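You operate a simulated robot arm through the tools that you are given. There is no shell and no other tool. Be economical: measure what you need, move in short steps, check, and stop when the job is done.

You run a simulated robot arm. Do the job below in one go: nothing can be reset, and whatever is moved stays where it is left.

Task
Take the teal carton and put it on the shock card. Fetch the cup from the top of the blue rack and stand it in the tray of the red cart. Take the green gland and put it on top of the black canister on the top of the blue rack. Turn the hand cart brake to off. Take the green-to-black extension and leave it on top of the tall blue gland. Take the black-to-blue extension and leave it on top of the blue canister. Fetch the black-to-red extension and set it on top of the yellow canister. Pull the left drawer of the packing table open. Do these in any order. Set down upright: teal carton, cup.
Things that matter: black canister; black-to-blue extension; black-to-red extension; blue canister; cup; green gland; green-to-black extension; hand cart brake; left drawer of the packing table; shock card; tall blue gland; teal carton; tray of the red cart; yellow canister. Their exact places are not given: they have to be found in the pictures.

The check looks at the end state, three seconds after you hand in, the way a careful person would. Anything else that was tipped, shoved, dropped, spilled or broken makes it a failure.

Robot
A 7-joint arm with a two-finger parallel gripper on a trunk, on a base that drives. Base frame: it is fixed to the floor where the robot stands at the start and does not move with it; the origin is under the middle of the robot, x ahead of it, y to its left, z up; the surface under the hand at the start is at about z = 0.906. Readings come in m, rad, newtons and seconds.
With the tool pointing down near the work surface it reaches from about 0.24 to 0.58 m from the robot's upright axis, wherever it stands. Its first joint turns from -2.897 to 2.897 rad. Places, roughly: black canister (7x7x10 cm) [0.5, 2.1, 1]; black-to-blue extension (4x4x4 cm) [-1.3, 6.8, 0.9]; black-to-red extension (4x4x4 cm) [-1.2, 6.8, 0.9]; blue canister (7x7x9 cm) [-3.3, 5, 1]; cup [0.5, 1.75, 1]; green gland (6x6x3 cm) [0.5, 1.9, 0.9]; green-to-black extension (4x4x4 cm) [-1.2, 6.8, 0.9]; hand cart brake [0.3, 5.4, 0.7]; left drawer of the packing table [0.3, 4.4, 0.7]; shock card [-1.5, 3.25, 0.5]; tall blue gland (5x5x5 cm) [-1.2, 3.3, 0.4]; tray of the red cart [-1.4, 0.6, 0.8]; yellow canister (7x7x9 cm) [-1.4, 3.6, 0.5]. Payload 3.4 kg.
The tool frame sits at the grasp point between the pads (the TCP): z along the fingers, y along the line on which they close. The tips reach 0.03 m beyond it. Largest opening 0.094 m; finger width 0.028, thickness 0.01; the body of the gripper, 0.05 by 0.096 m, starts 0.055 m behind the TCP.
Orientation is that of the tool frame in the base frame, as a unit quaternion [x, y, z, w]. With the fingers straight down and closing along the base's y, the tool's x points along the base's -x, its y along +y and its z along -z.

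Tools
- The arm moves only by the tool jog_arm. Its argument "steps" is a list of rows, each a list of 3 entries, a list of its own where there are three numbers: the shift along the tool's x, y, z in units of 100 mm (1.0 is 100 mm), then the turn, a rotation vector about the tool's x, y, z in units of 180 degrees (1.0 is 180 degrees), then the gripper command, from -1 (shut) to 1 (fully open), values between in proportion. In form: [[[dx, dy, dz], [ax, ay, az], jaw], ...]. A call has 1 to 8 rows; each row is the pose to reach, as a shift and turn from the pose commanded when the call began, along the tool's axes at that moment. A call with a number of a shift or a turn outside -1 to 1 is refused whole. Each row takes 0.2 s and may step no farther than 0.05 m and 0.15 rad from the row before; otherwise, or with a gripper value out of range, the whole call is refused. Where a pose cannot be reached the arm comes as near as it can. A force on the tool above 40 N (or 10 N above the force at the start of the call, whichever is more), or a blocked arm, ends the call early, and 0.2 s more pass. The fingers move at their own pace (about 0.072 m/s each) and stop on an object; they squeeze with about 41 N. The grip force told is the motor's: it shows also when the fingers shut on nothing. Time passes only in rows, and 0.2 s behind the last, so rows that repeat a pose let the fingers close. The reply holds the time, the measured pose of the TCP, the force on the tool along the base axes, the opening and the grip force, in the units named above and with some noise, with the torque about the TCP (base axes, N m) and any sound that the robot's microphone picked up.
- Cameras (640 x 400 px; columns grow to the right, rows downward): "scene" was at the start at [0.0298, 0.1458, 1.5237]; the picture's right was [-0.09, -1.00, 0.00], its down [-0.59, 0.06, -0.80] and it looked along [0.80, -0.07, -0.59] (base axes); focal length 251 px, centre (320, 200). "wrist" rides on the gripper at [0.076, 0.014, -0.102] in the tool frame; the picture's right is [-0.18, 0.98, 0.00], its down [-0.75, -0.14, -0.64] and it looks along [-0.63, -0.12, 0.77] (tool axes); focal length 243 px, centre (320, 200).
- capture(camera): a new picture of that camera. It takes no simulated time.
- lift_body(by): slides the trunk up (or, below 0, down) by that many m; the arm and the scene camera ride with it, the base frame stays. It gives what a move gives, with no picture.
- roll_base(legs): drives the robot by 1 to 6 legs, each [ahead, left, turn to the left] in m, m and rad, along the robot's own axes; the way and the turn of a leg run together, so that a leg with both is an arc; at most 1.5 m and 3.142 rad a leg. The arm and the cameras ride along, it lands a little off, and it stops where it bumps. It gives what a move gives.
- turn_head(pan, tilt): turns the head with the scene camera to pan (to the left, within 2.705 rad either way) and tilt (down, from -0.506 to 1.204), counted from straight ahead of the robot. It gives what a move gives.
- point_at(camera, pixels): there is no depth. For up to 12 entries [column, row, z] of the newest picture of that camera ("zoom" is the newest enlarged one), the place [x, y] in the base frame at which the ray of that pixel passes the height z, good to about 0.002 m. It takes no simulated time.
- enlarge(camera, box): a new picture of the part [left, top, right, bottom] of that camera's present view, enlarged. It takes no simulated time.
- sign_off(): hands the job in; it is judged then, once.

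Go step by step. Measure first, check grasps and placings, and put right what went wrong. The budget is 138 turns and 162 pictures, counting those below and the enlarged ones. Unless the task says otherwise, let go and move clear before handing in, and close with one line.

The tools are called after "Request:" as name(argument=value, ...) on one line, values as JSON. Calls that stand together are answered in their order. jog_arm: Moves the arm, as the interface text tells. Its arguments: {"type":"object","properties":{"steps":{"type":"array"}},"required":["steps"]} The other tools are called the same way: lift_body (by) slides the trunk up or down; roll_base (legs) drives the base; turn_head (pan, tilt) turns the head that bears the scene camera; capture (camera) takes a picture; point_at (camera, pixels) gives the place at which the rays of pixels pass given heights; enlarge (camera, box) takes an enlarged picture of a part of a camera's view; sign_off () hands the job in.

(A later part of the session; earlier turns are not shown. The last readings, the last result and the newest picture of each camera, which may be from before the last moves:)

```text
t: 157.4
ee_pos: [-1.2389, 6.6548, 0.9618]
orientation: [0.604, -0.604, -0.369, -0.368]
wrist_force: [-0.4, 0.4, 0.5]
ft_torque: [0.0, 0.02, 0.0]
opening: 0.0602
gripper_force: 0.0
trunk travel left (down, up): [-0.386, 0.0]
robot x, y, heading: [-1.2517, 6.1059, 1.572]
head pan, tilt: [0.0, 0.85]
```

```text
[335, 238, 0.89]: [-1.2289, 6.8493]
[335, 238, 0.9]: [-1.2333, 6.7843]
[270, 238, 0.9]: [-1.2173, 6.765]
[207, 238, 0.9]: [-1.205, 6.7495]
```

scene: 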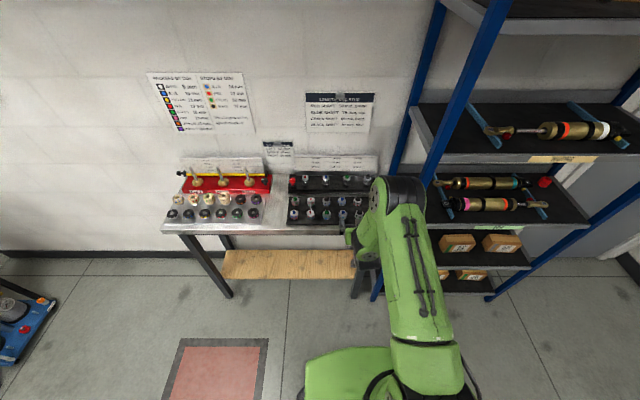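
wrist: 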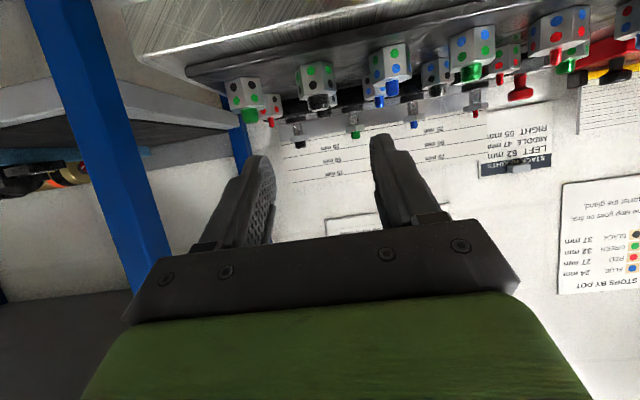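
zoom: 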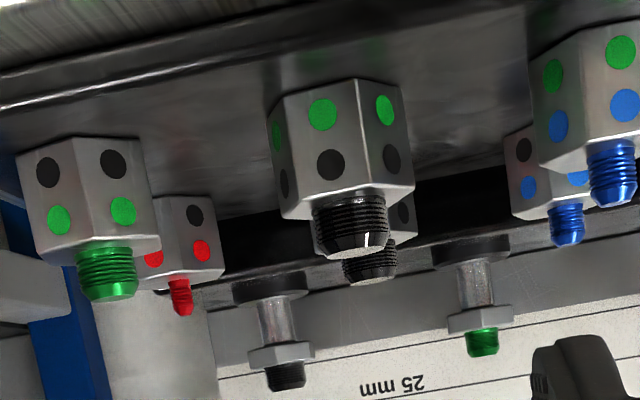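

The hexes are turned by differing yaws; I need a steeper view to align the jaws to flats. Raising and turning the tool vertical so the wrist camera looks down on the tray.

Request:
jog_arm(steps=[[[-0.12, 0, -0.06], [0, 0.0437, 0], 1], [[-0.23, 0, -0.12], [0, 0.0875, 0], 1], [[-0.34, 0, -0.17], [0, 0.131, 0], 1], [[-0.45, 0, -0.23], [0, 0.175, 0], 1], [[-0.56, 0, -0.29], [0, 0.219, 0], 1], [[-0.68, 0, -0.35], [0, 0.2625, 0], 1], [[-0.8, 0, -0.4], [0, 0.306, 0], 1], [[-0.89, 0, -0.45], [0, 0.35, 0], 1]])

Request:
capture(camera="wrist")

Request:
enlarge(camera="wrist", box=[160, 60, 480, 240])

```text
t: 159.2
ee_pos: [-1.2393, 6.6572, 1.0616]
orientation: [0.708, -0.706, 0.0, 0.001]
wrist_force: [-0.6, 0.2, -0.1]
ft_torque: [0.0, 0.0, 0.03]
opening: 0.0939
gripper_force: 0.0
trunk travel left (down, up): [-0.386, 0.0]
robot x, y, heading: [-1.2534, 6.1054, 1.571]
head pan, tilt: [0.0, 0.85]
```

```text
93 pictures are left
```

wrist: 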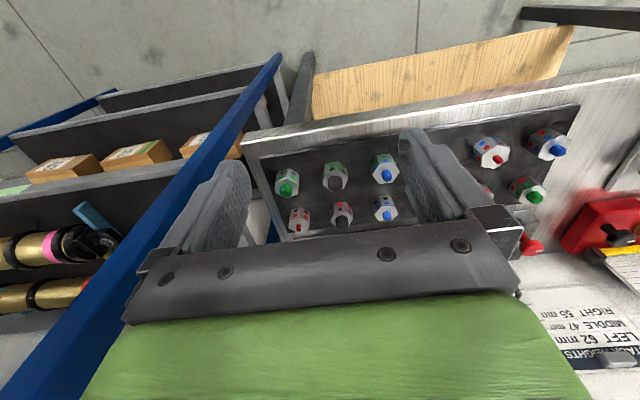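

```text
2.00 times, centred on (320, 150) of wrist
```

zoom: 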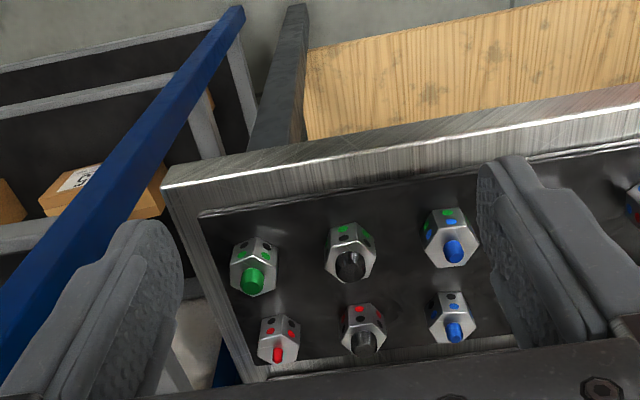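

Request:
enlarge(camera="wrist", box=[265, 145, 415, 238])

```text
4.27 times, centred on (340, 192) of wrist
```

zoom: 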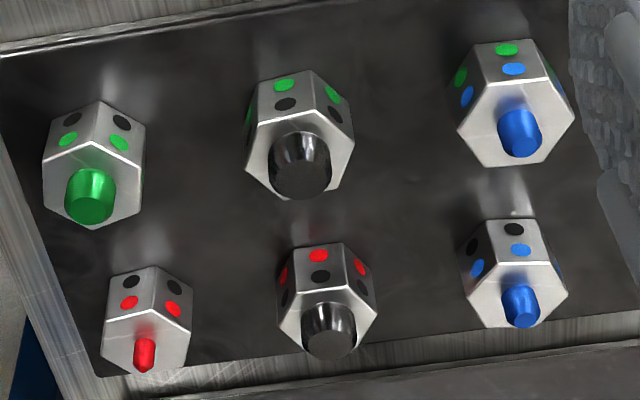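

Request:
point_at(camera="zoom", pixels=[[258, 125, 0.921], [320, 110, 0.921], [355, 142, 0.921], [247, 172, 0.921], [105, 325, 0.921], [152, 308, 0.921], [192, 325, 0.921], [185, 366, 0.921], [487, 262, 0.921], [550, 262, 0.921], [468, 292, 0.921], [567, 292, 0.921]])

Request:
point_at(camera="zoom", pixels=[[258, 84, 0.894], [311, 69, 0.894], [110, 272, 0.894], [151, 265, 0.894], [490, 222, 0.894], [540, 219, 0.894], [308, 195, 0.934], [143, 370, 0.934], [523, 320, 0.934], [0, 57, 0.894], [98, 378, 0.894]])

```text
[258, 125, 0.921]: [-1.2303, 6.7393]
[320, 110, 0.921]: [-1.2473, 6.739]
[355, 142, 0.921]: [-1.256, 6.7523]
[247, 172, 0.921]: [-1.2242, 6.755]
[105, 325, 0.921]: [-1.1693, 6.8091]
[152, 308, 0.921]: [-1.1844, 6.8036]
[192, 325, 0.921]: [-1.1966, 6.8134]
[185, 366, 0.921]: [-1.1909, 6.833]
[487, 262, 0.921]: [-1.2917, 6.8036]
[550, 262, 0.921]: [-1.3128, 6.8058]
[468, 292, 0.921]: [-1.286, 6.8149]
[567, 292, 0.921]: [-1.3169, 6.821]
```

```text
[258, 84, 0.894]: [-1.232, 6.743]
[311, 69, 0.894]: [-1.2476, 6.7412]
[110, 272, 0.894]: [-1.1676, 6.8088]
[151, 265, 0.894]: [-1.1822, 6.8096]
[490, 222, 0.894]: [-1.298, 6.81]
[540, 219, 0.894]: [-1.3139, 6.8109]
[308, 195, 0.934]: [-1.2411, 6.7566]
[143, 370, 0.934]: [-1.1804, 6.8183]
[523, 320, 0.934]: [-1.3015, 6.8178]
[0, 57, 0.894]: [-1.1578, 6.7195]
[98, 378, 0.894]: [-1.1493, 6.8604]
```

Clear top view: green-to-black centre (−1.2395, 6.755) and black-to-blue (−1.3015, 6.82) have flats facing ±y; black-to-red (−1.182, 6.822) has flats facing ±x. I'll do black-to-blue first (vertical tool, 30° yaw) as its canister is on the open bench.

Request:
jog_arm(steps=[[[-0.25, 0.16, 0], [0, 0, 0.0417], 0.05], [[-0.5, 0.32, 0], [0, 0, 0.0833], 0.05], [[-0.75, 0.48, 0], [0, 0, 0.125], 0.05], [[-1, 0.625, 0], [0, 0, 0.1667], 0.05]])

Request:
jog_arm(steps=[[[-0.27, 0.16, 0], [0, 0, 0], 0.05], [[-0.546, 0.315, 0], [0, 0, 0], 0.05], [[-0.546, 0.315, 0.4], [0, 0, 0], 0.05]])

Request:
capture(camera="wrist")

Request:
enlarge(camera="scene", box=[275, 160, 435, 260])

```text
t: 160.2
ee_pos: [-1.292, 6.7057, 1.0599]
orientation: [-0.51, 0.86, 0.006, -0.009]
wrist_force: [0.5, 1.0, 0.1]
ft_torque: [-0.02, -0.02, -0.01]
opening: 0.049
gripper_force: 0.0
out of reach, approached as far as the arm can: row 3, 4
trunk travel left (down, up): [-0.386, 0.0]
robot x, y, heading: [-1.2537, 6.1052, 1.576]
head pan, tilt: [0.0, 0.85]
```

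```text
t: 161.0
ee_pos: [-1.2912, 6.7055, 1.0547]
orientation: [-0.501, 0.865, -0.002, -0.001]
wrist_force: [-0.1, -0.4, 0.2]
ft_torque: [0.01, 0.01, -0.02]
opening: 0.0493
gripper_force: 0.0
out of reach, approached as far as the arm can: row 1, 2, 3
trunk travel left (down, up): [-0.386, 0.0]
robot x, y, heading: [-1.2494, 6.1043, 1.572]
head pan, tilt: [0.0, 0.85]
```

```text
90 pictures are left
```

wrist: 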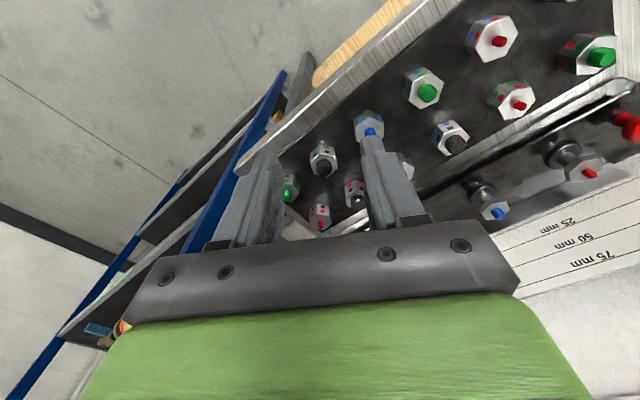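

```text
4.00 times, centred on (355, 210) of scene
```

zoom: 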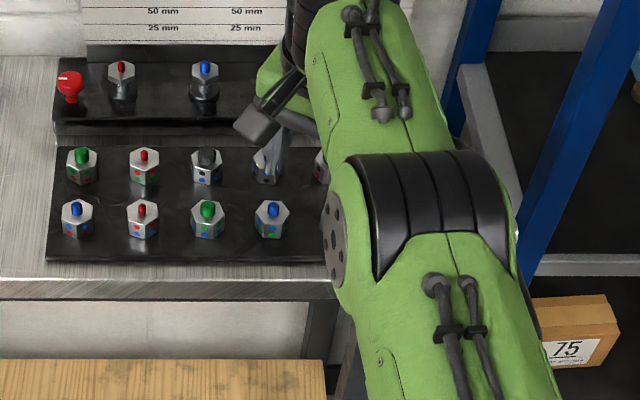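

Reach limit; driving the base 0.115 m closer and 1 cm left.

Request:
roll_base(legs=[[0.115, 0.01, 0]])

Request:
capture(camera="wrist")

Request:
enlarge(camera="wrist", box=[240, 60, 440, 240])

```text
t: 162.2
ee_pos: [-1.3008, 6.819, 1.0531]
orientation: [-0.501, 0.865, 0.0, -0.002]
wrist_force: [0.8, 0.3, -0.7]
ft_torque: [-0.03, 0.01, 0.03]
opening: 0.0495
gripper_force: 0.0
trunk travel left (down, up): [-0.386, 0.0]
robot x, y, heading: [-1.266, 6.2226, 1.569]
head pan, tilt: [0.0, 0.85]
```

```text
88 pictures are left
```

wrist: 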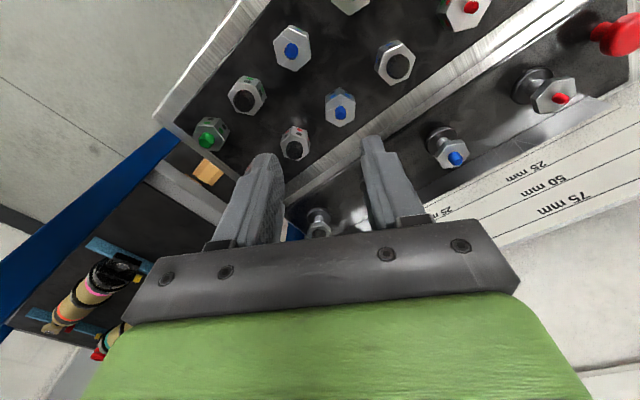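

```text
2.22 times, centred on (340, 150) of wrist
```

zoom: 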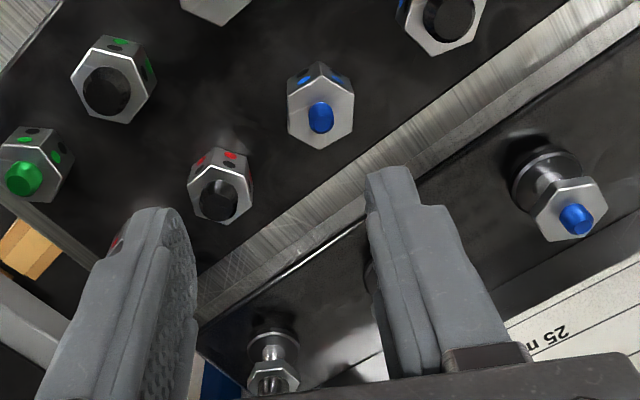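

Request:
point_at(camera="zoom", pixels=[[289, 97, 0.921], [318, 79, 0.921], [354, 92, 0.921], [322, 148, 0.921], [288, 133, 0.921], [352, 132, 0.921], [320, 117, 0.93]])

```text
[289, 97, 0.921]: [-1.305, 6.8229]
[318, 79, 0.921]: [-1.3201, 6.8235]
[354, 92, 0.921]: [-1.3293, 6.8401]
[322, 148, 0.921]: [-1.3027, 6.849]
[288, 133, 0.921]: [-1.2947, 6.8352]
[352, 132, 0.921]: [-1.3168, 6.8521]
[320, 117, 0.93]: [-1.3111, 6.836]
```

The piece's flats line up with the jaws, but the two position estimates differ by ~2 cm along the look direction. I'll descend 6 cm (still clear) and re-measure.

Request:
jog_arm(steps=[[[-0.05, 0, 0.3], [0, 0, 0], 0.05], [[-0.1, 0, 0.6], [0, 0, 0], 0.05]])

Request:
capture(camera="wrist")

Request:
enlarge(camera="wrist", box=[220, 80, 460, 240])

```text
t: 162.8
ee_pos: [-1.2963, 6.8169, 0.9962]
orientation: [-0.501, 0.866, -0.001, 0.0]
wrist_force: [0.1, 0.7, 0.1]
ft_torque: [-0.02, -0.01, -0.01]
opening: 0.0493
gripper_force: 0.0
out of reach, approached as far as the arm can: row 1, 2
trunk travel left (down, up): [-0.386, 0.0]
robot x, y, heading: [-1.2625, 6.2219, 1.571]
head pan, tilt: [0.0, 0.85]
```

```text
86 pictures are left
```

wrist: 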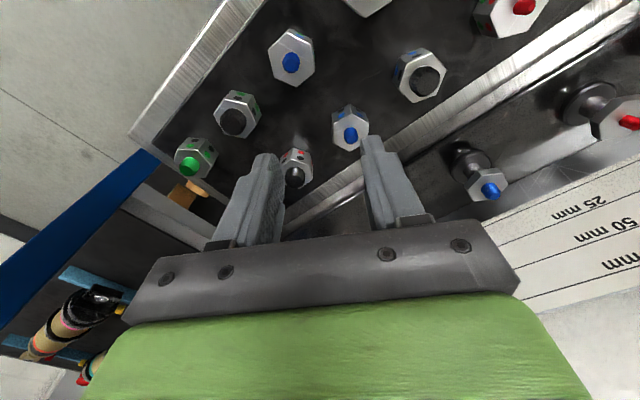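

```text
2.50 times, centred on (340, 160) of wrist
```

zoom: 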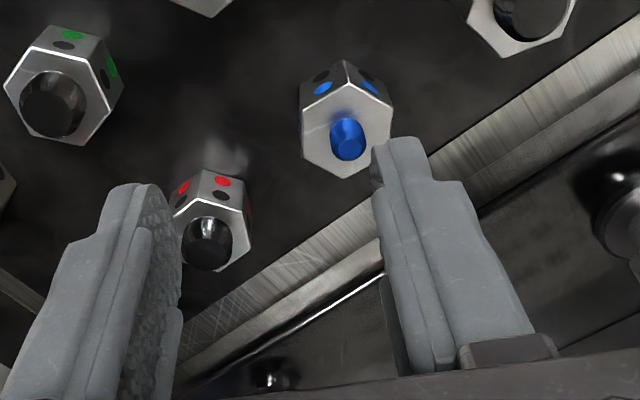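

Request:
point_at(camera="zoom", pixels=[[302, 132, 0.921], [343, 90, 0.921], [393, 108, 0.921], [388, 155, 0.921], [345, 178, 0.921], [304, 160, 0.921], [343, 60, 0.894], [210, 225, 0.921], [50, 100, 0.921]])

```text
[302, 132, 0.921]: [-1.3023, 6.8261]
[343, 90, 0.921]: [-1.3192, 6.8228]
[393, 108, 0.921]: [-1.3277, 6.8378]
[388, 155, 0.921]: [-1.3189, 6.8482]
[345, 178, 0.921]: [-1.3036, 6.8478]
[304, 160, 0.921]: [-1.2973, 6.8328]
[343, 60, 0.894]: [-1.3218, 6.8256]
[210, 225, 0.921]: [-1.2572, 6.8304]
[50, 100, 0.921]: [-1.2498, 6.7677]
```

Both wrist views agree: the piece is at (−1.3115, 6.836) in current readings (odometry shifted). Driving a bit closer for reach margin.

Request:
roll_base(legs=[[0.05, 0.015, 0]])

Request:
enlarge(camera="wrist", box=[220, 80, 460, 240])

```text
t: 163.7
ee_pos: [-1.3126, 6.8689, 0.9941]
orientation: [-0.502, 0.865, -0.002, -0.001]
wrist_force: [0.3, 0.5, -0.1]
ft_torque: [-0.01, 0.04, -0.03]
opening: 0.0496
gripper_force: 0.1
trunk travel left (down, up): [-0.386, 0.0]
robot x, y, heading: [-1.276, 6.2676, 1.572]
head pan, tilt: [0.0, 0.85]
```

```text
2.50 times, centred on (340, 160) of wrist
```

zoom: 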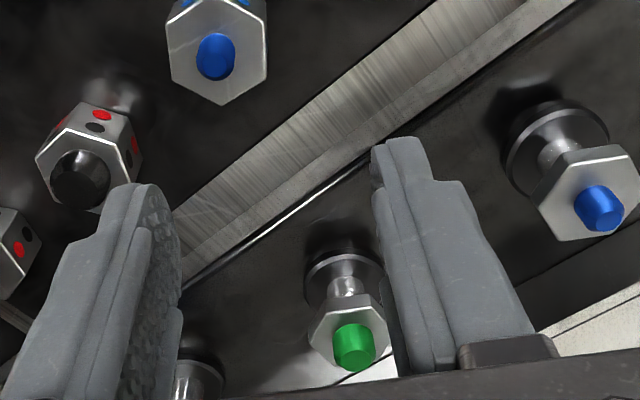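

Request:
point_at(camera="zoom", pixels=[[168, 27, 0.921], [268, 63, 0.921], [217, 105, 0.921], [172, 78, 0.921], [265, 15, 0.921], [217, 45, 0.921]])

```text
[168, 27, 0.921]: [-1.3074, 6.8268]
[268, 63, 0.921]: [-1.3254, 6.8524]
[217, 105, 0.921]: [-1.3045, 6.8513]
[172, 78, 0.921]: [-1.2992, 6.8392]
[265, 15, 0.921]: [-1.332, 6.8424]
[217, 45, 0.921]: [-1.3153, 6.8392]
```

Centre (−1.316, 6.840) now. Shifting laterally, then descending and gripping.

Request:
jog_arm(steps=[[[0.267, -0.115, 0], [0, 0, 0], 0.05], [[0.267, -0.115, 0], [0, 0, 0], 0.05]])

Request:
capture(camera="wrist")

Request:
jog_arm(steps=[[[0, 0, 0.2], [0, 0, 0], 0.05]])

Request:
enlarge(camera="wrist", box=[200, 80, 440, 240])

```text
t: 164.3
ee_pos: [-1.3161, 6.8388, 0.9936]
orientation: [-0.502, 0.865, -0.001, -0.002]
wrist_force: [-0.7, 0.6, 0.4]
ft_torque: [-0.03, -0.03, -0.01]
opening: 0.0493
gripper_force: 0.1
trunk travel left (down, up): [-0.386, 0.0]
robot x, y, heading: [-1.2746, 6.2705, 1.575]
head pan, tilt: [0.0, 0.85]
```

```text
83 pictures are left
```

wrist: 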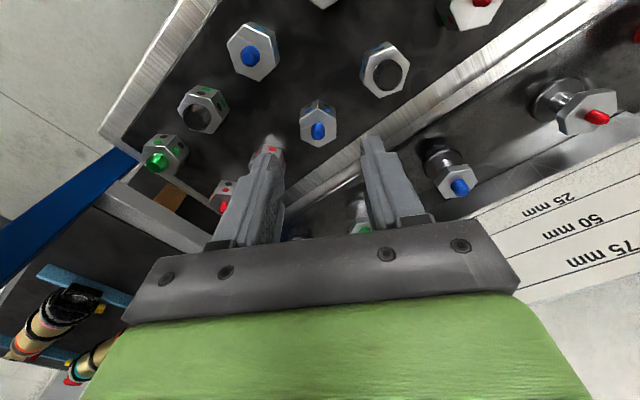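

```text
t: 164.7
ee_pos: [-1.3161, 6.8364, 0.975]
orientation: [-0.501, 0.865, -0.001, -0.001]
wrist_force: [-0.5, -0.2, -0.1]
ft_torque: [-0.03, -0.04, -0.01]
opening: 0.0495
gripper_force: 0.0
trunk travel left (down, up): [-0.386, 0.0]
robot x, y, heading: [-1.2774, 6.2731, 1.575]
head pan, tilt: [0.0, 0.85]
```

```text
2.50 times, centred on (320, 160) of wrist
```

zoom: 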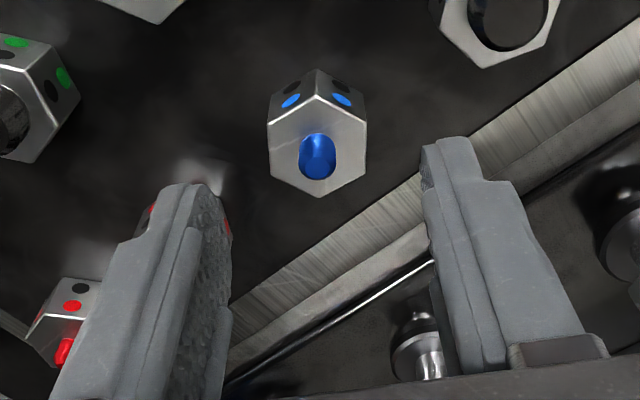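

Request:
point_at(camera="zoom", pixels=[[268, 122, 0.921], [366, 160, 0.921], [270, 172, 0.921], [366, 120, 0.921], [316, 94, 0.921], [318, 197, 0.921]])

```text
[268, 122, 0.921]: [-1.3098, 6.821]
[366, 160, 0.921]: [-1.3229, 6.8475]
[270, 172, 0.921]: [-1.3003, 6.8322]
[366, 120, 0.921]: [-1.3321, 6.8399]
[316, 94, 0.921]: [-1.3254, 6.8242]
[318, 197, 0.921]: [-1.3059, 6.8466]
```

TCP is over the piece within 2 mm. Descending to z 0.93 and gripping.

Request:
jog_arm(steps=[[[0, 0, 0.2], [0, 0, 0], 0.05], [[0, 0, 0.38], [0, 0, 0], 0.05], [[0, 0, 0.45], [0, 0, 0], 0.05], [[0, 0, 0.45], [0, 0, 0], -1], [[0, 0, 0.45], [0, 0, 0], -1], [[0, 0, 0.45], [0, 0, 0], -1]])

Request:
jog_arm(steps=[[[0, 0, -0.4], [0, 0, 0], -1], [[0, 0, -0.8], [0, 0, 0], -1]])

Request:
capture(camera="wrist")

```text
t: 166.1
ee_pos: [-1.3152, 6.8359, 0.93]
orientation: [-0.502, 0.865, -0.002, -0.001]
wrist_force: [0.0, -0.2, 0.8]
ft_torque: [-0.04, -0.03, 0.02]
opening: 0.0103
gripper_force: 41.1
trunk travel left (down, up): [-0.386, 0.0]
robot x, y, heading: [-1.2777, 6.272, 1.573]
head pan, tilt: [0.0, 0.85]
```

```text
t: 166.7
ee_pos: [-1.3145, 6.8372, 1.0102]
orientation: [-0.503, 0.865, -0.001, -0.002]
wrist_force: [0.0, 0.3, -1.0]
ft_torque: [0.02, -0.02, -0.01]
opening: 0.0102
gripper_force: 41.2
trunk travel left (down, up): [-0.386, 0.0]
robot x, y, heading: [-1.2775, 6.2677, 1.571]
head pan, tilt: [0.0, 0.85]
```

```text
81 pictures are left
```

wrist: 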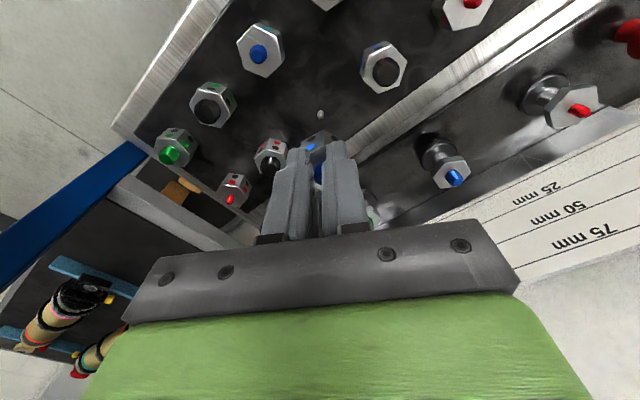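

The fingers closed at 1 cm: they hold the blue stud rather than the hex body. Let me look closely.

Request:
enlarge(camera="wrist", box=[240, 90, 400, 250])

Request:
capture(camera="scene")

Request:
enlarge(camera="scene", box=[300, 120, 400, 220])

```text
2.50 times, centred on (320, 170) of wrist
```

zoom: 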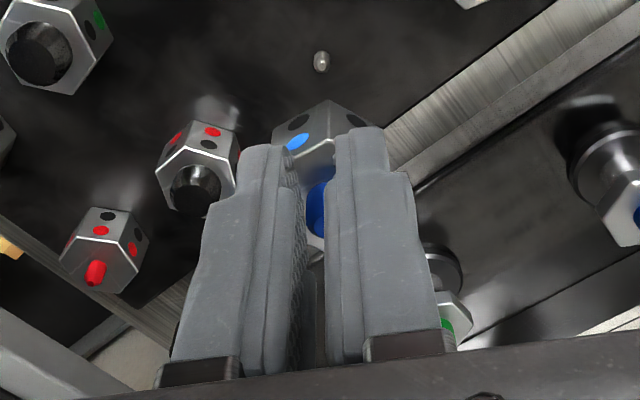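

```text
79 pictures are left
```

scene: 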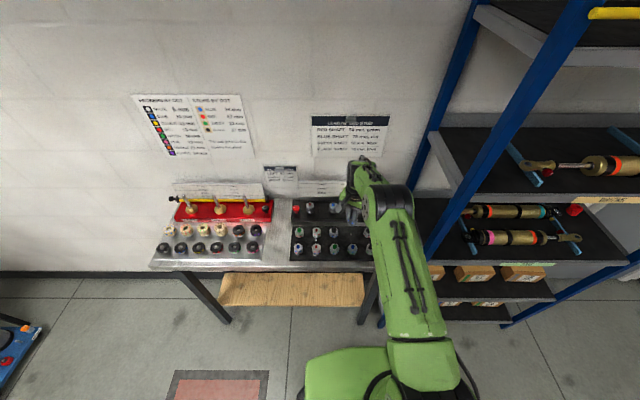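

```text
4.00 times, centred on (350, 170) of scene
```

zoom: 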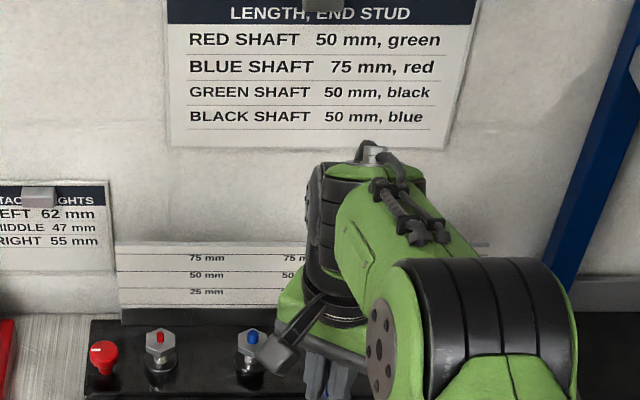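

It's firmly held by the stud with the body hanging below the tips – fine for setting down. Heading to the blue canister on the west bench: back, left, turn west.

Request:
jog_arm(steps=[[[0.2, -0.12, -0.3], [0, 0, -0.0417], -1], [[0.4, -0.24, -0.5], [0, 0, -0.0833], -1], [[0.6, -0.36, -0.7], [0, 0, -0.125], -1], [[0.8, -0.46, -0.7], [0, 0, -0.1667], -1]])

Request:
roll_base(legs=[[-0.22, 0, 0], [0, 1.0, 0], [-0.7, 0, 0], [0, 0, 1.571]])

Request:
turn_head(pan=0.35, tilt=0.6)

Request:
capture(camera="scene")

```text
t: 167.7
ee_pos: [-1.3148, 6.7452, 1.0823]
orientation: [0.71, -0.704, 0.0, 0.002]
wrist_force: [0.3, -0.6, -0.2]
ft_torque: [0.01, -0.01, -0.01]
opening: 0.0103
gripper_force: 41.1
trunk travel left (down, up): [-0.386, 0.0]
robot x, y, heading: [-1.2768, 6.2702, 1.578]
head pan, tilt: [0.0, 0.85]
```

```text
t: 181.5
ee_pos: [-2.7534, 5.3062, 1.0813]
orientation: [1.0, 0.009, 0.001, 0.002]
wrist_force: [-0.1, -1.1, -0.5]
ft_torque: [0.01, 0.02, 0.0]
opening: 0.0101
gripper_force: 41.1
trunk travel left (down, up): [-0.386, 0.0]
robot x, y, heading: [-2.2792, 5.3521, -3.122]
head pan, tilt: [0.0, 0.85]
```

```text
t: 182.3
ee_pos: [-2.7527, 5.3063, 1.081]
orientation: [1.0, 0.01, 0.001, 0.0]
wrist_force: [-0.4, 0.4, -1.2]
ft_torque: [0.02, 0.0, 0.03]
opening: 0.0103
gripper_force: 41.0
trunk travel left (down, up): [-0.386, 0.0]
robot x, y, heading: [-2.2776, 5.3513, -3.125]
head pan, tilt: [0.351, 0.6]
```

```text
77 pictures are left
```

scene: 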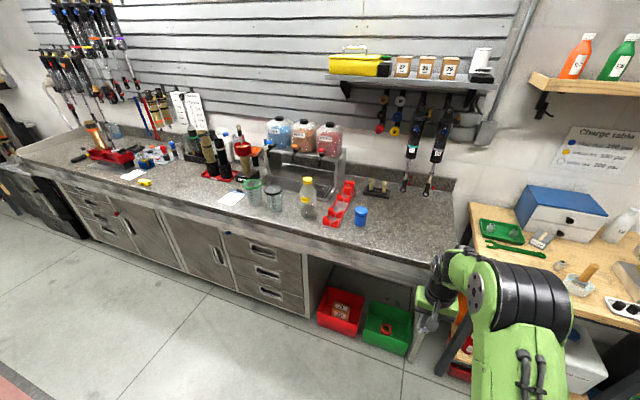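

The blue canister is at (361,217). Measuring it.

Request:
enlarge(camera="scene", box=[300, 170, 420, 260])

Request:
point_at(camera="scene", pixels=[[361, 209, 0.95], [361, 209, 1.0], [361, 209, 1.05], [361, 227, 0.9], [361, 227, 0.92], [361, 227, 0.95], [425, 278, 0.9]])

```text
4.44 times, centred on (360, 215) of scene
```

zoom: 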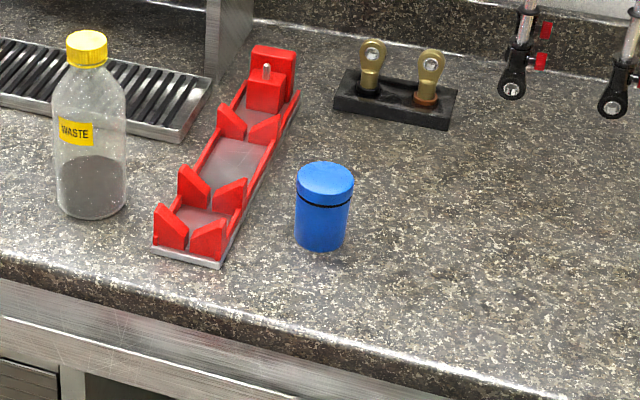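

```text
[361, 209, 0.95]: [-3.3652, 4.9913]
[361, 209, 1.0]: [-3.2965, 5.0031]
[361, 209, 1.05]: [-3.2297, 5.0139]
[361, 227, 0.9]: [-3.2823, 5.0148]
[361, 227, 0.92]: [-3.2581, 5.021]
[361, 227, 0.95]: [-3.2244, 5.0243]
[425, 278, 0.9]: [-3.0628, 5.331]
```

Canister about (−3.30, 5.0), top near z 1.0. Driving up to it with the part raised 4 cm.

Request:
jog_arm(steps=[[[0, 0, -0.4], [0, 0, 0], -1]])

Request:
roll_base(legs=[[0, 0.29, -0.02], [0.42, 0, 0]])

Request:
turn_head(pan=0.1, tilt=0.8)

Request:
capture(camera="scene")

Request:
capture(camera="wrist")

```text
t: 182.7
ee_pos: [-2.7509, 5.3069, 1.1219]
orientation: [1.0, 0.008, 0.001, 0.001]
wrist_force: [0.5, 0.1, 0.1]
ft_torque: [-0.01, 0.02, 0.02]
opening: 0.0103
gripper_force: 41.0
trunk travel left (down, up): [-0.386, 0.0]
robot x, y, heading: [-2.2731, 5.3491, -3.122]
head pan, tilt: [0.351, 0.6]
```

```text
t: 186.9
ee_pos: [-3.1747, 5.0281, 1.121]
orientation: [1.0, -0.001, 0.002, 0.001]
wrist_force: [0.0, -0.1, 0.0]
ft_torque: [-0.02, -0.04, 0.0]
opening: 0.0104
gripper_force: 41.0
trunk travel left (down, up): [-0.386, 0.0]
robot x, y, heading: [-2.702, 5.0619, 3.135]
head pan, tilt: [0.351, 0.6]
```

```text
t: 187.7
ee_pos: [-3.1761, 5.0284, 1.121]
orientation: [1.0, -0.002, 0.001, 0.001]
wrist_force: [0.3, -0.9, -0.7]
ft_torque: [0.04, 0.01, -0.03]
opening: 0.0104
gripper_force: 40.9
trunk travel left (down, up): [-0.386, 0.0]
robot x, y, heading: [-2.6985, 5.0649, 3.138]
head pan, tilt: [0.099, 0.799]
```

```text
75 pictures are left
```

scene: 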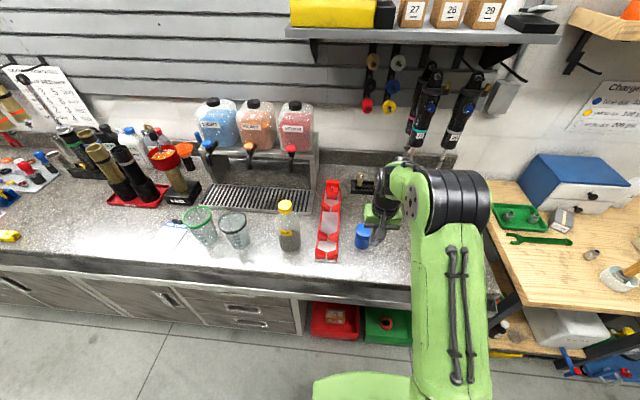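

```text
74 pictures are left
```

wrist: 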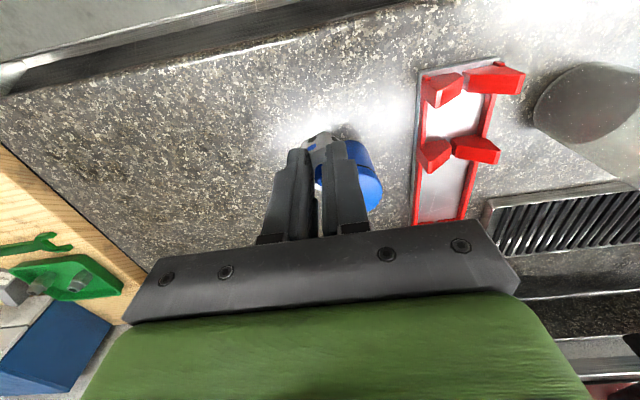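

Request:
enlarge(camera="scene", box=[320, 190, 420, 265])

Request:
enlarge(camera="wrist", box=[260, 110, 420, 230])

```text
5.33 times, centred on (370, 228) of scene
```

zoom: 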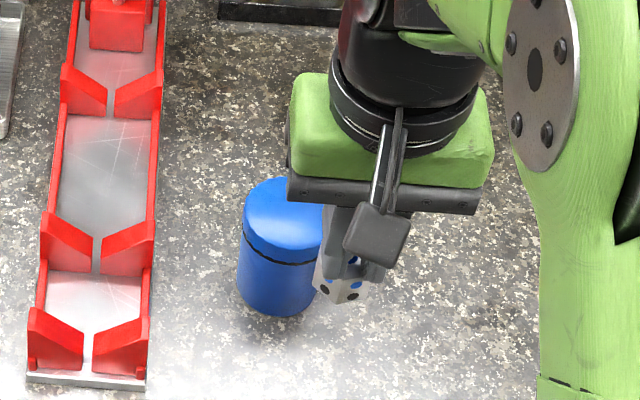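

```text
3.33 times, centred on (340, 170) of wrist
```

zoom: 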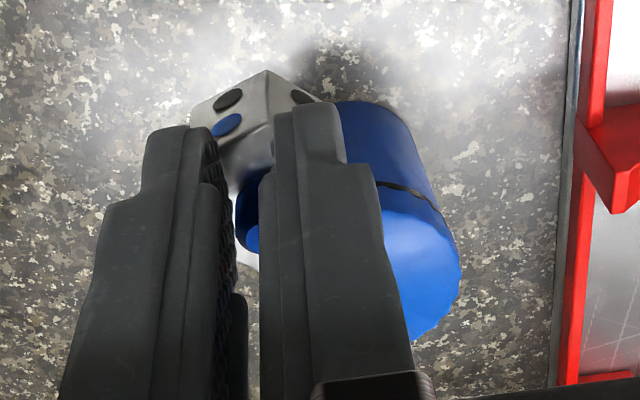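

Request:
point_at(camera="scene", pixels=[[373.2, 230.3, 0.98], [373.2, 230.3, 1.0], [373.2, 230.3, 1.02], [372.1, 249.2, 0.9], [372.1, 249.2, 0.92], [365.6, 230.3, 1.0], [386, 244.5, 1.05], [386, 244.5, 1.07]])

Request:
point_at(camera="zoom", pixels=[[380, 100, 0.91], [437, 210, 1.0], [460, 270, 1.0], [410, 340, 1.0], [237, 215, 1.0]])

```text
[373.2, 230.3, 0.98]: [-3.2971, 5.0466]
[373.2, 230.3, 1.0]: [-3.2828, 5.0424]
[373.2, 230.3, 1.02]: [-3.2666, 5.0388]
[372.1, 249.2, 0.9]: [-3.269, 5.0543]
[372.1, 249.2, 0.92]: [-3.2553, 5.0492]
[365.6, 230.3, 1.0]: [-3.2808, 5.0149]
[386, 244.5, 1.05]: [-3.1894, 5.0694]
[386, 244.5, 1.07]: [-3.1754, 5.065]
```

```text
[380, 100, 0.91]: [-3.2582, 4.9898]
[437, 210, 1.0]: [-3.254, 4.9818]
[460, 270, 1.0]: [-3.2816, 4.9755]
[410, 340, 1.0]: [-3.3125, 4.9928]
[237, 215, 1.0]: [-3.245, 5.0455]
```

Combining views, the canister centre is about (−3.262, 5.007), top z ≈ 1.01. Moving over it, staying high, then checking.

Request:
jog_arm(steps=[[[-0.43, 0.1, 0], [0, 0, 0], -1], [[-0.86, 0.21, 0], [0, 0, 0], -1]])

Request:
enlarge(camera="scene", box=[320, 190, 420, 265])

Request:
enlarge(camera="wrist", box=[240, 50, 440, 230])

```text
t: 188.3
ee_pos: [-3.2618, 5.0073, 1.12]
orientation: [1.0, -0.001, 0.003, 0.0]
wrist_force: [-0.4, 0.4, -0.5]
ft_torque: [0.0, -0.03, 0.02]
opening: 0.0101
gripper_force: 41.0
trunk travel left (down, up): [-0.386, 0.0]
robot x, y, heading: [-2.7017, 5.0629, 3.14]
head pan, tilt: [0.099, 0.799]
```

```text
5.33 times, centred on (370, 228) of scene
```

zoom: 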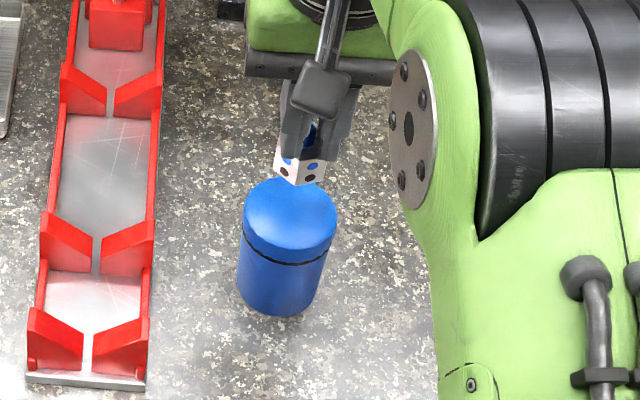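

```text
2.22 times, centred on (340, 140) of wrist
```

zoom: 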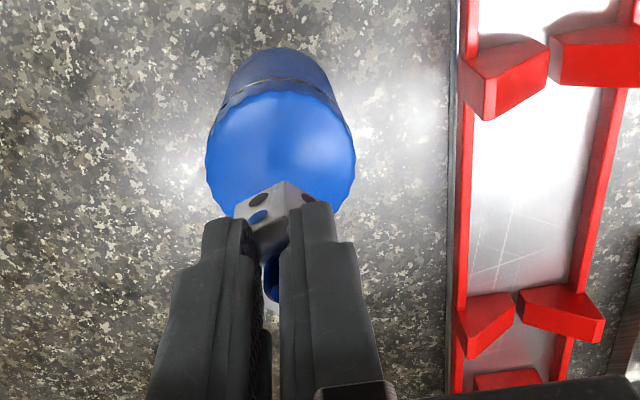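

Request:
point_at(camera="zoom", pixels=[[206, 165, 1.0], [357, 160, 1.0], [280, 93, 1.0], [206, 165, 1.02], [357, 160, 1.02], [280, 93, 1.02]])

Request:
capture(camera="scene")

Request:
point_at(camera="scene", pixels=[[365.6, 231.6, 1.0], [383.2, 231.6, 1.0], [374.4, 223.4, 1.0], [374.4, 239.1, 1.0], [365.6, 231.6, 1.02], [383.2, 231.6, 1.02], [374.4, 223.4, 1.02], [374.4, 239.1, 1.02], [376.2, 223, 1.065]])

```text
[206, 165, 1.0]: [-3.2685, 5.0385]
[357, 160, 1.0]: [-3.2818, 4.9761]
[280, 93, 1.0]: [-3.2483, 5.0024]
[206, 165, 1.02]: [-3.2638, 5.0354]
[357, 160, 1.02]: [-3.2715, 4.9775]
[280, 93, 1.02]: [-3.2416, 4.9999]
```

```text
69 pictures are left
```

scene: 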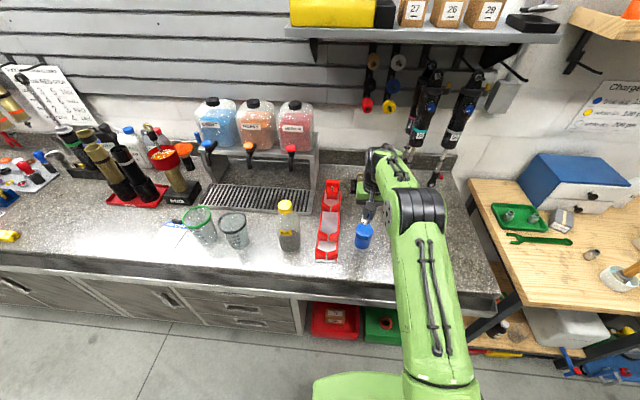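

```text
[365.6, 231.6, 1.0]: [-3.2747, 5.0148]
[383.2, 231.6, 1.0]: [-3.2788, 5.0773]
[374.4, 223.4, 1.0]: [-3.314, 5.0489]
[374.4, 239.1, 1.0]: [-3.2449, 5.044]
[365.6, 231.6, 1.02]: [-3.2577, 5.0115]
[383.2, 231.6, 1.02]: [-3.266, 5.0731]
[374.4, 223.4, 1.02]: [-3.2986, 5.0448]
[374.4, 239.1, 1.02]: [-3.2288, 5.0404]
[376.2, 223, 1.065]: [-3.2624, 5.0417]
```

Request:
point_at(camera="scene", pixels=[[355.6, 231.6, 1.0], [373.2, 231.6, 1.0], [364.4, 223.4, 1.0], [364.4, 239.1, 1.0], [364.4, 231.6, 1.02], [366.2, 223, 1.065], [362, 249.5, 0.91]])

```text
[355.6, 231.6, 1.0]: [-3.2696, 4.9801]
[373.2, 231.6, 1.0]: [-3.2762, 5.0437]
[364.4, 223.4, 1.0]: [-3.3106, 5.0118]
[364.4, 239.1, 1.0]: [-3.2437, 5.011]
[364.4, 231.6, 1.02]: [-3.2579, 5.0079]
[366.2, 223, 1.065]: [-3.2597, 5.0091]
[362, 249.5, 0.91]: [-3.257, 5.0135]
```

After correcting the zoom mapping, all views agree: centre (−3.277, 5.009) at z 1.0. Shift 1.5 cm and lower to just above.

Request:
jog_arm(steps=[[[-0.15, -0.02, 0], [0, 0, 0], -1], [[-0.15, -0.02, 0.25], [0, 0, 0], -1], [[-0.15, -0.02, 0.5], [0, 0, 0], -1]])

Request:
jog_arm(steps=[[[0, 0, 0.04], [0, 0, 0], -1], [[0, 0, 0.08], [0, 0, 0], -1]])

Request:
enlarge(camera="scene", box=[304, 190, 424, 265])

Request:
enlarge(camera="wrist", box=[240, 50, 440, 230])

```text
t: 189.1
ee_pos: [-3.2752, 5.0098, 1.0755]
orientation: [1.0, 0.0, -0.002, 0.001]
wrist_force: [-0.9, -0.5, 15.8]
ft_torque: [-0.01, 0.08, 0.0]
opening: 0.0106
gripper_force: 40.7
trunk travel left (down, up): [-0.386, 0.0]
robot x, y, heading: [-2.6982, 5.064, 3.136]
head pan, tilt: [0.099, 0.799]
```

```text
t: 189.7
ee_pos: [-3.2781, 5.0086, 1.07]
orientation: [1.0, 0.0, -0.004, 0.001]
wrist_force: [4.7, -0.2, 15.1]
ft_torque: [0.03, -0.34, 0.03]
opening: 0.0104
gripper_force: 41.1
trunk travel left (down, up): [-0.386, 0.0]
robot x, y, heading: [-2.7019, 5.0676, 3.14]
head pan, tilt: [0.099, 0.799]
stopped in row 2: the force on the tool passed its limit at 44 N (the readings are from after the stop); the commanded pose is now the measured one
```

```text
5.33 times, centred on (364, 228) of scene
```

zoom: 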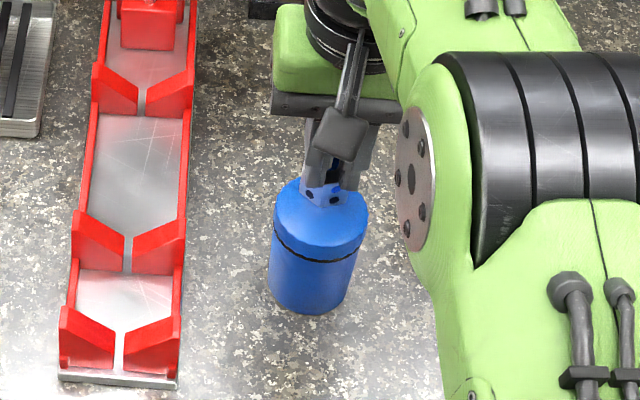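

```text
2.22 times, centred on (340, 140) of wrist
```

zoom: 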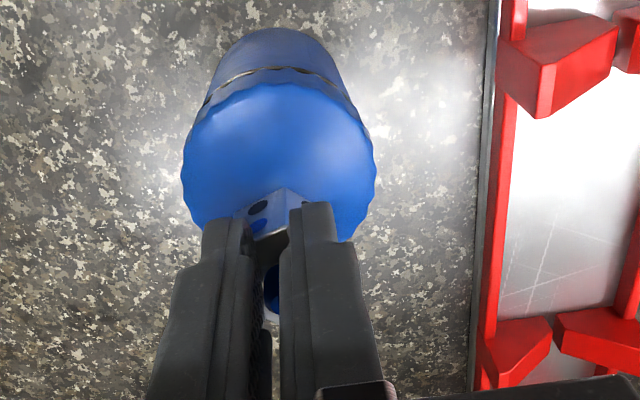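

Contact at TCP 1.075 (canister top ≈ 1.02), and the part sits ~1.6 cm too far back on the lid. Lift 1 cm, move back 1.6 cm, and lower again.

Request:
jog_arm(steps=[[[0, 0, -0.2], [0, 0, 0], -1], [[0.16, 0, -0.2], [0, 0, 0], -1], [[0.16, 0, -0.12], [0, 0, 0], -1]])

Request:
jog_arm(steps=[[[0, 0, 0.03], [0, 0, 0], -1], [[0, 0, 0.06], [0, 0, 0], -1]])

Request:
enlarge(camera="scene", box=[304, 190, 424, 265])

```text
t: 190.5
ee_pos: [-3.262, 5.0095, 1.0777]
orientation: [1.0, -0.001, -0.003, 0.001]
wrist_force: [-0.2, 0.0, -0.8]
ft_torque: [-0.01, -0.03, 0.0]
opening: 0.0105
gripper_force: 40.7
trunk travel left (down, up): [-0.386, 0.0]
robot x, y, heading: [-2.6972, 5.0612, 3.139]
head pan, tilt: [0.099, 0.799]
```

```text
t: 191.1
ee_pos: [-3.262, 5.0089, 1.0737]
orientation: [1.0, 0.0, -0.002, 0.0]
wrist_force: [0.4, 0.4, 0.4]
ft_torque: [0.0, -0.01, -0.01]
opening: 0.0104
gripper_force: 41.2
trunk travel left (down, up): [-0.386, 0.0]
robot x, y, heading: [-2.6973, 5.0604, 3.143]
head pan, tilt: [0.099, 0.799]
```

```text
5.33 times, centred on (364, 228) of scene
```

zoom: 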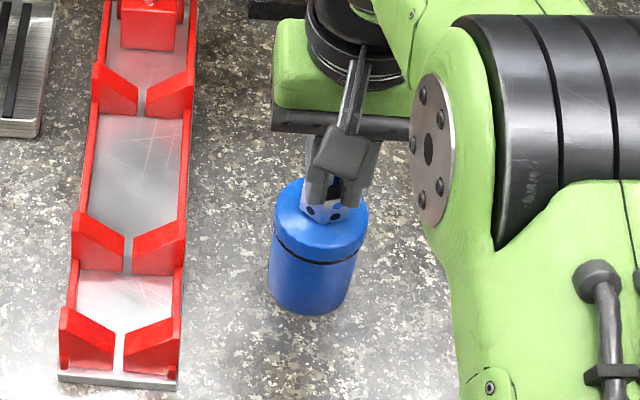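

Now well centred and just touching. Lower 2 mm more, release, lift straight up.

Request:
jog_arm(steps=[[[0, 0, 0.02], [0, 0, 0], -1], [[0, 0, 0.02], [0, 0, 0], -0.5], [[0, 0, 0.02], [0, 0, 0], -0.3], [[0, 0, -0.2], [0, 0, 0], -0.3], [[0, 0, -0.6], [0, 0, 0], -0.3], [[0, 0, -0.9], [0, 0, 0], 0]])

Request:
enlarge(camera="scene", box=[304, 190, 424, 265])

Request:
capture(camera="wrist")

```text
t: 192.5
ee_pos: [-3.2622, 5.009, 1.1648]
orientation: [1.0, 0.0, -0.003, 0.0]
wrist_force: [-0.1, -0.3, -0.6]
ft_torque: [0.02, 0.01, -0.02]
opening: 0.0473
gripper_force: 0.1
trunk travel left (down, up): [-0.386, 0.0]
robot x, y, heading: [-2.7012, 5.0604, 3.138]
head pan, tilt: [0.099, 0.799]
```

```text
5.33 times, centred on (364, 228) of scene
```

zoom: 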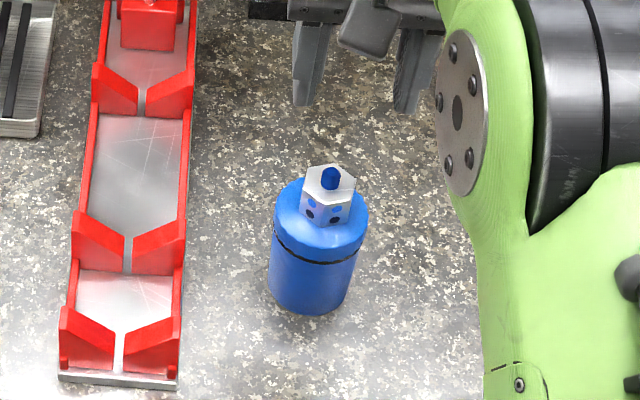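

```text
64 pictures are left
```

wrist: 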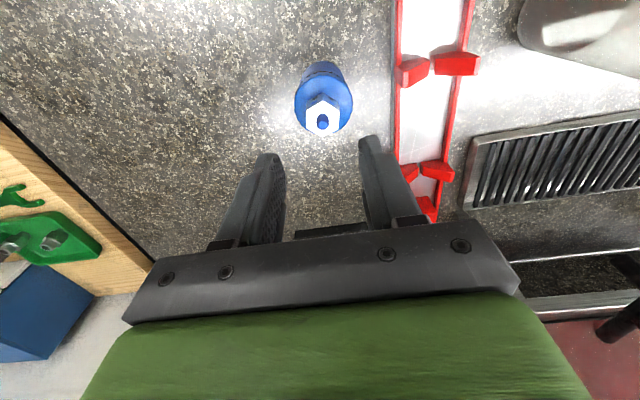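

Black-to-blue stands on the blue canister. Going back to the extension table for the green-to-black one.

Request:
roll_base(legs=[[-0.42, 0, 0], [0, 0, -1.568], [0.96, 0, 0], [0, -1.02, 0], [0.1, 0, 0]])

Request:
capture(camera="wrist")

```text
t: 209.2
ee_pos: [-1.299, 6.6815, 1.1651]
orientation: [-0.707, 0.707, 0.002, 0.001]
wrist_force: [0.4, -0.5, 0.1]
ft_torque: [-0.02, -0.04, 0.01]
opening: 0.047
gripper_force: 0.1
trunk travel left (down, up): [-0.386, 0.0]
robot x, y, heading: [-1.2475, 6.1162, 1.563]
head pan, tilt: [0.099, 0.799]
```

```text
63 pictures are left
```

wrist: 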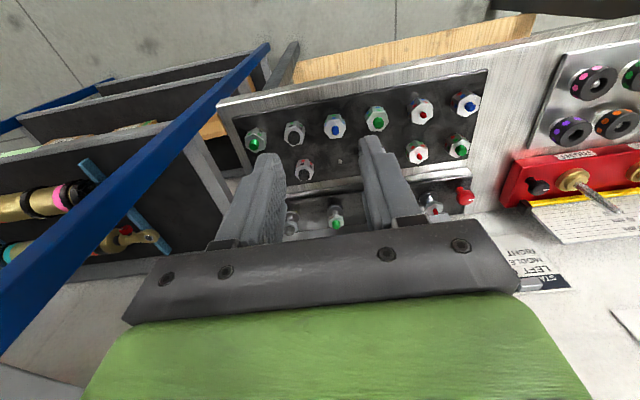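

Request:
point_at(camera="wrist", pixels=[[294, 133, 0.9], [294, 133, 0.92], [340, 160, 0.875], [333, 125, 0.9], [250, 104, 0.875]])

Request:
enlarge(camera="wrist", box=[230, 80, 390, 180])

```text
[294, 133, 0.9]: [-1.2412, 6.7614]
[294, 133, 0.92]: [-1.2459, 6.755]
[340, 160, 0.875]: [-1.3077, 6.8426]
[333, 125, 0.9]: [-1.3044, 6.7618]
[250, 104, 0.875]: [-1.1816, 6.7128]
```

```text
4.00 times, centred on (310, 130) of wrist
```

zoom: 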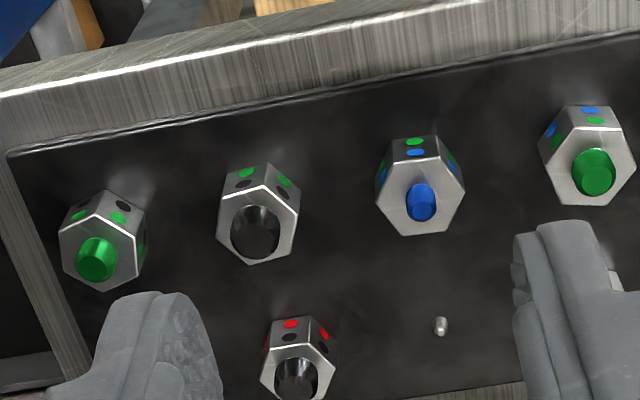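

Request:
point_at(camera="zoom", pixels=[[222, 205, 0.9], [267, 187, 0.9], [299, 212, 0.9], [293, 252, 0.9], [250, 264, 0.9], [216, 238, 0.9], [380, 172, 0.9], [437, 160, 0.9], [464, 185, 0.9], [440, 327, 0.877]])

```text
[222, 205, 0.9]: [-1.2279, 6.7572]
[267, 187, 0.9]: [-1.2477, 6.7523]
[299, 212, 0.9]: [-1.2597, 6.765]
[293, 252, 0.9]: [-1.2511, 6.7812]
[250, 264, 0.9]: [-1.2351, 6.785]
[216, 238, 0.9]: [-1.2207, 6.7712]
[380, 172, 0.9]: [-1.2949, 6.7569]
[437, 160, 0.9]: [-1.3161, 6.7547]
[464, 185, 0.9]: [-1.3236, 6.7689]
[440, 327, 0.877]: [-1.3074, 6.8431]
```

Green-to-black: centre (−1.2404, 6.769), hex vertices at ~10°, so the jaws should be yawed 19.5° clockwise. Setting yaw, then pitch to 27°, while staying in front of the table.

Request:
jog_arm(steps=[[[0.2, -0.07, 0.2], [0, 0, 0.036], 0.06], [[0.4, -0.14, 0.4], [0, 0, 0.072], 0.06], [[0.6, -0.2, 0.6], [0, 0, 0.108], 0.06]])

Request:
jog_arm(steps=[[[0, 0, 0.1], [0, -0.0437, 0], 0.06], [[0, 0, 0.2], [0, -0.0875, 0], 0.06], [[0, 0, 0.3], [0, -0.131, 0], 0.06], [[0, 0, 0.4], [0, -0.175, 0], 0.06], [[0, 0, 0.5], [0, -0.219, 0], 0.06], [[0, 0, 0.6], [0, -0.2625, 0], 0.06], [[0, 0, 0.7], [0, -0.306, 0], 0.06], [[0, 0, 0.8], [0, -0.35, 0], 0.06]])

```text
t: 210.0
ee_pos: [-1.2783, 6.62, 1.1057]
orientation: [-0.577, 0.817, 0.005, 0.001]
wrist_force: [0.0, -0.1, 0.1]
ft_torque: [0.04, 0.01, -0.01]
opening: 0.0498
gripper_force: 0.0
trunk travel left (down, up): [-0.386, 0.0]
robot x, y, heading: [-1.241, 6.1165, 1.572]
head pan, tilt: [0.099, 0.799]
```

```text
t: 211.8
ee_pos: [-1.2798, 6.622, 1.0253]
orientation: [-0.492, 0.694, 0.306, 0.428]
wrist_force: [-0.5, 0.5, 0.1]
ft_torque: [0.01, 0.03, 0.01]
opening: 0.0498
gripper_force: 0.1
trunk travel left (down, up): [-0.386, 0.0]
robot x, y, heading: [-1.2446, 6.1192, 1.571]
head pan, tilt: [0.099, 0.799]
```

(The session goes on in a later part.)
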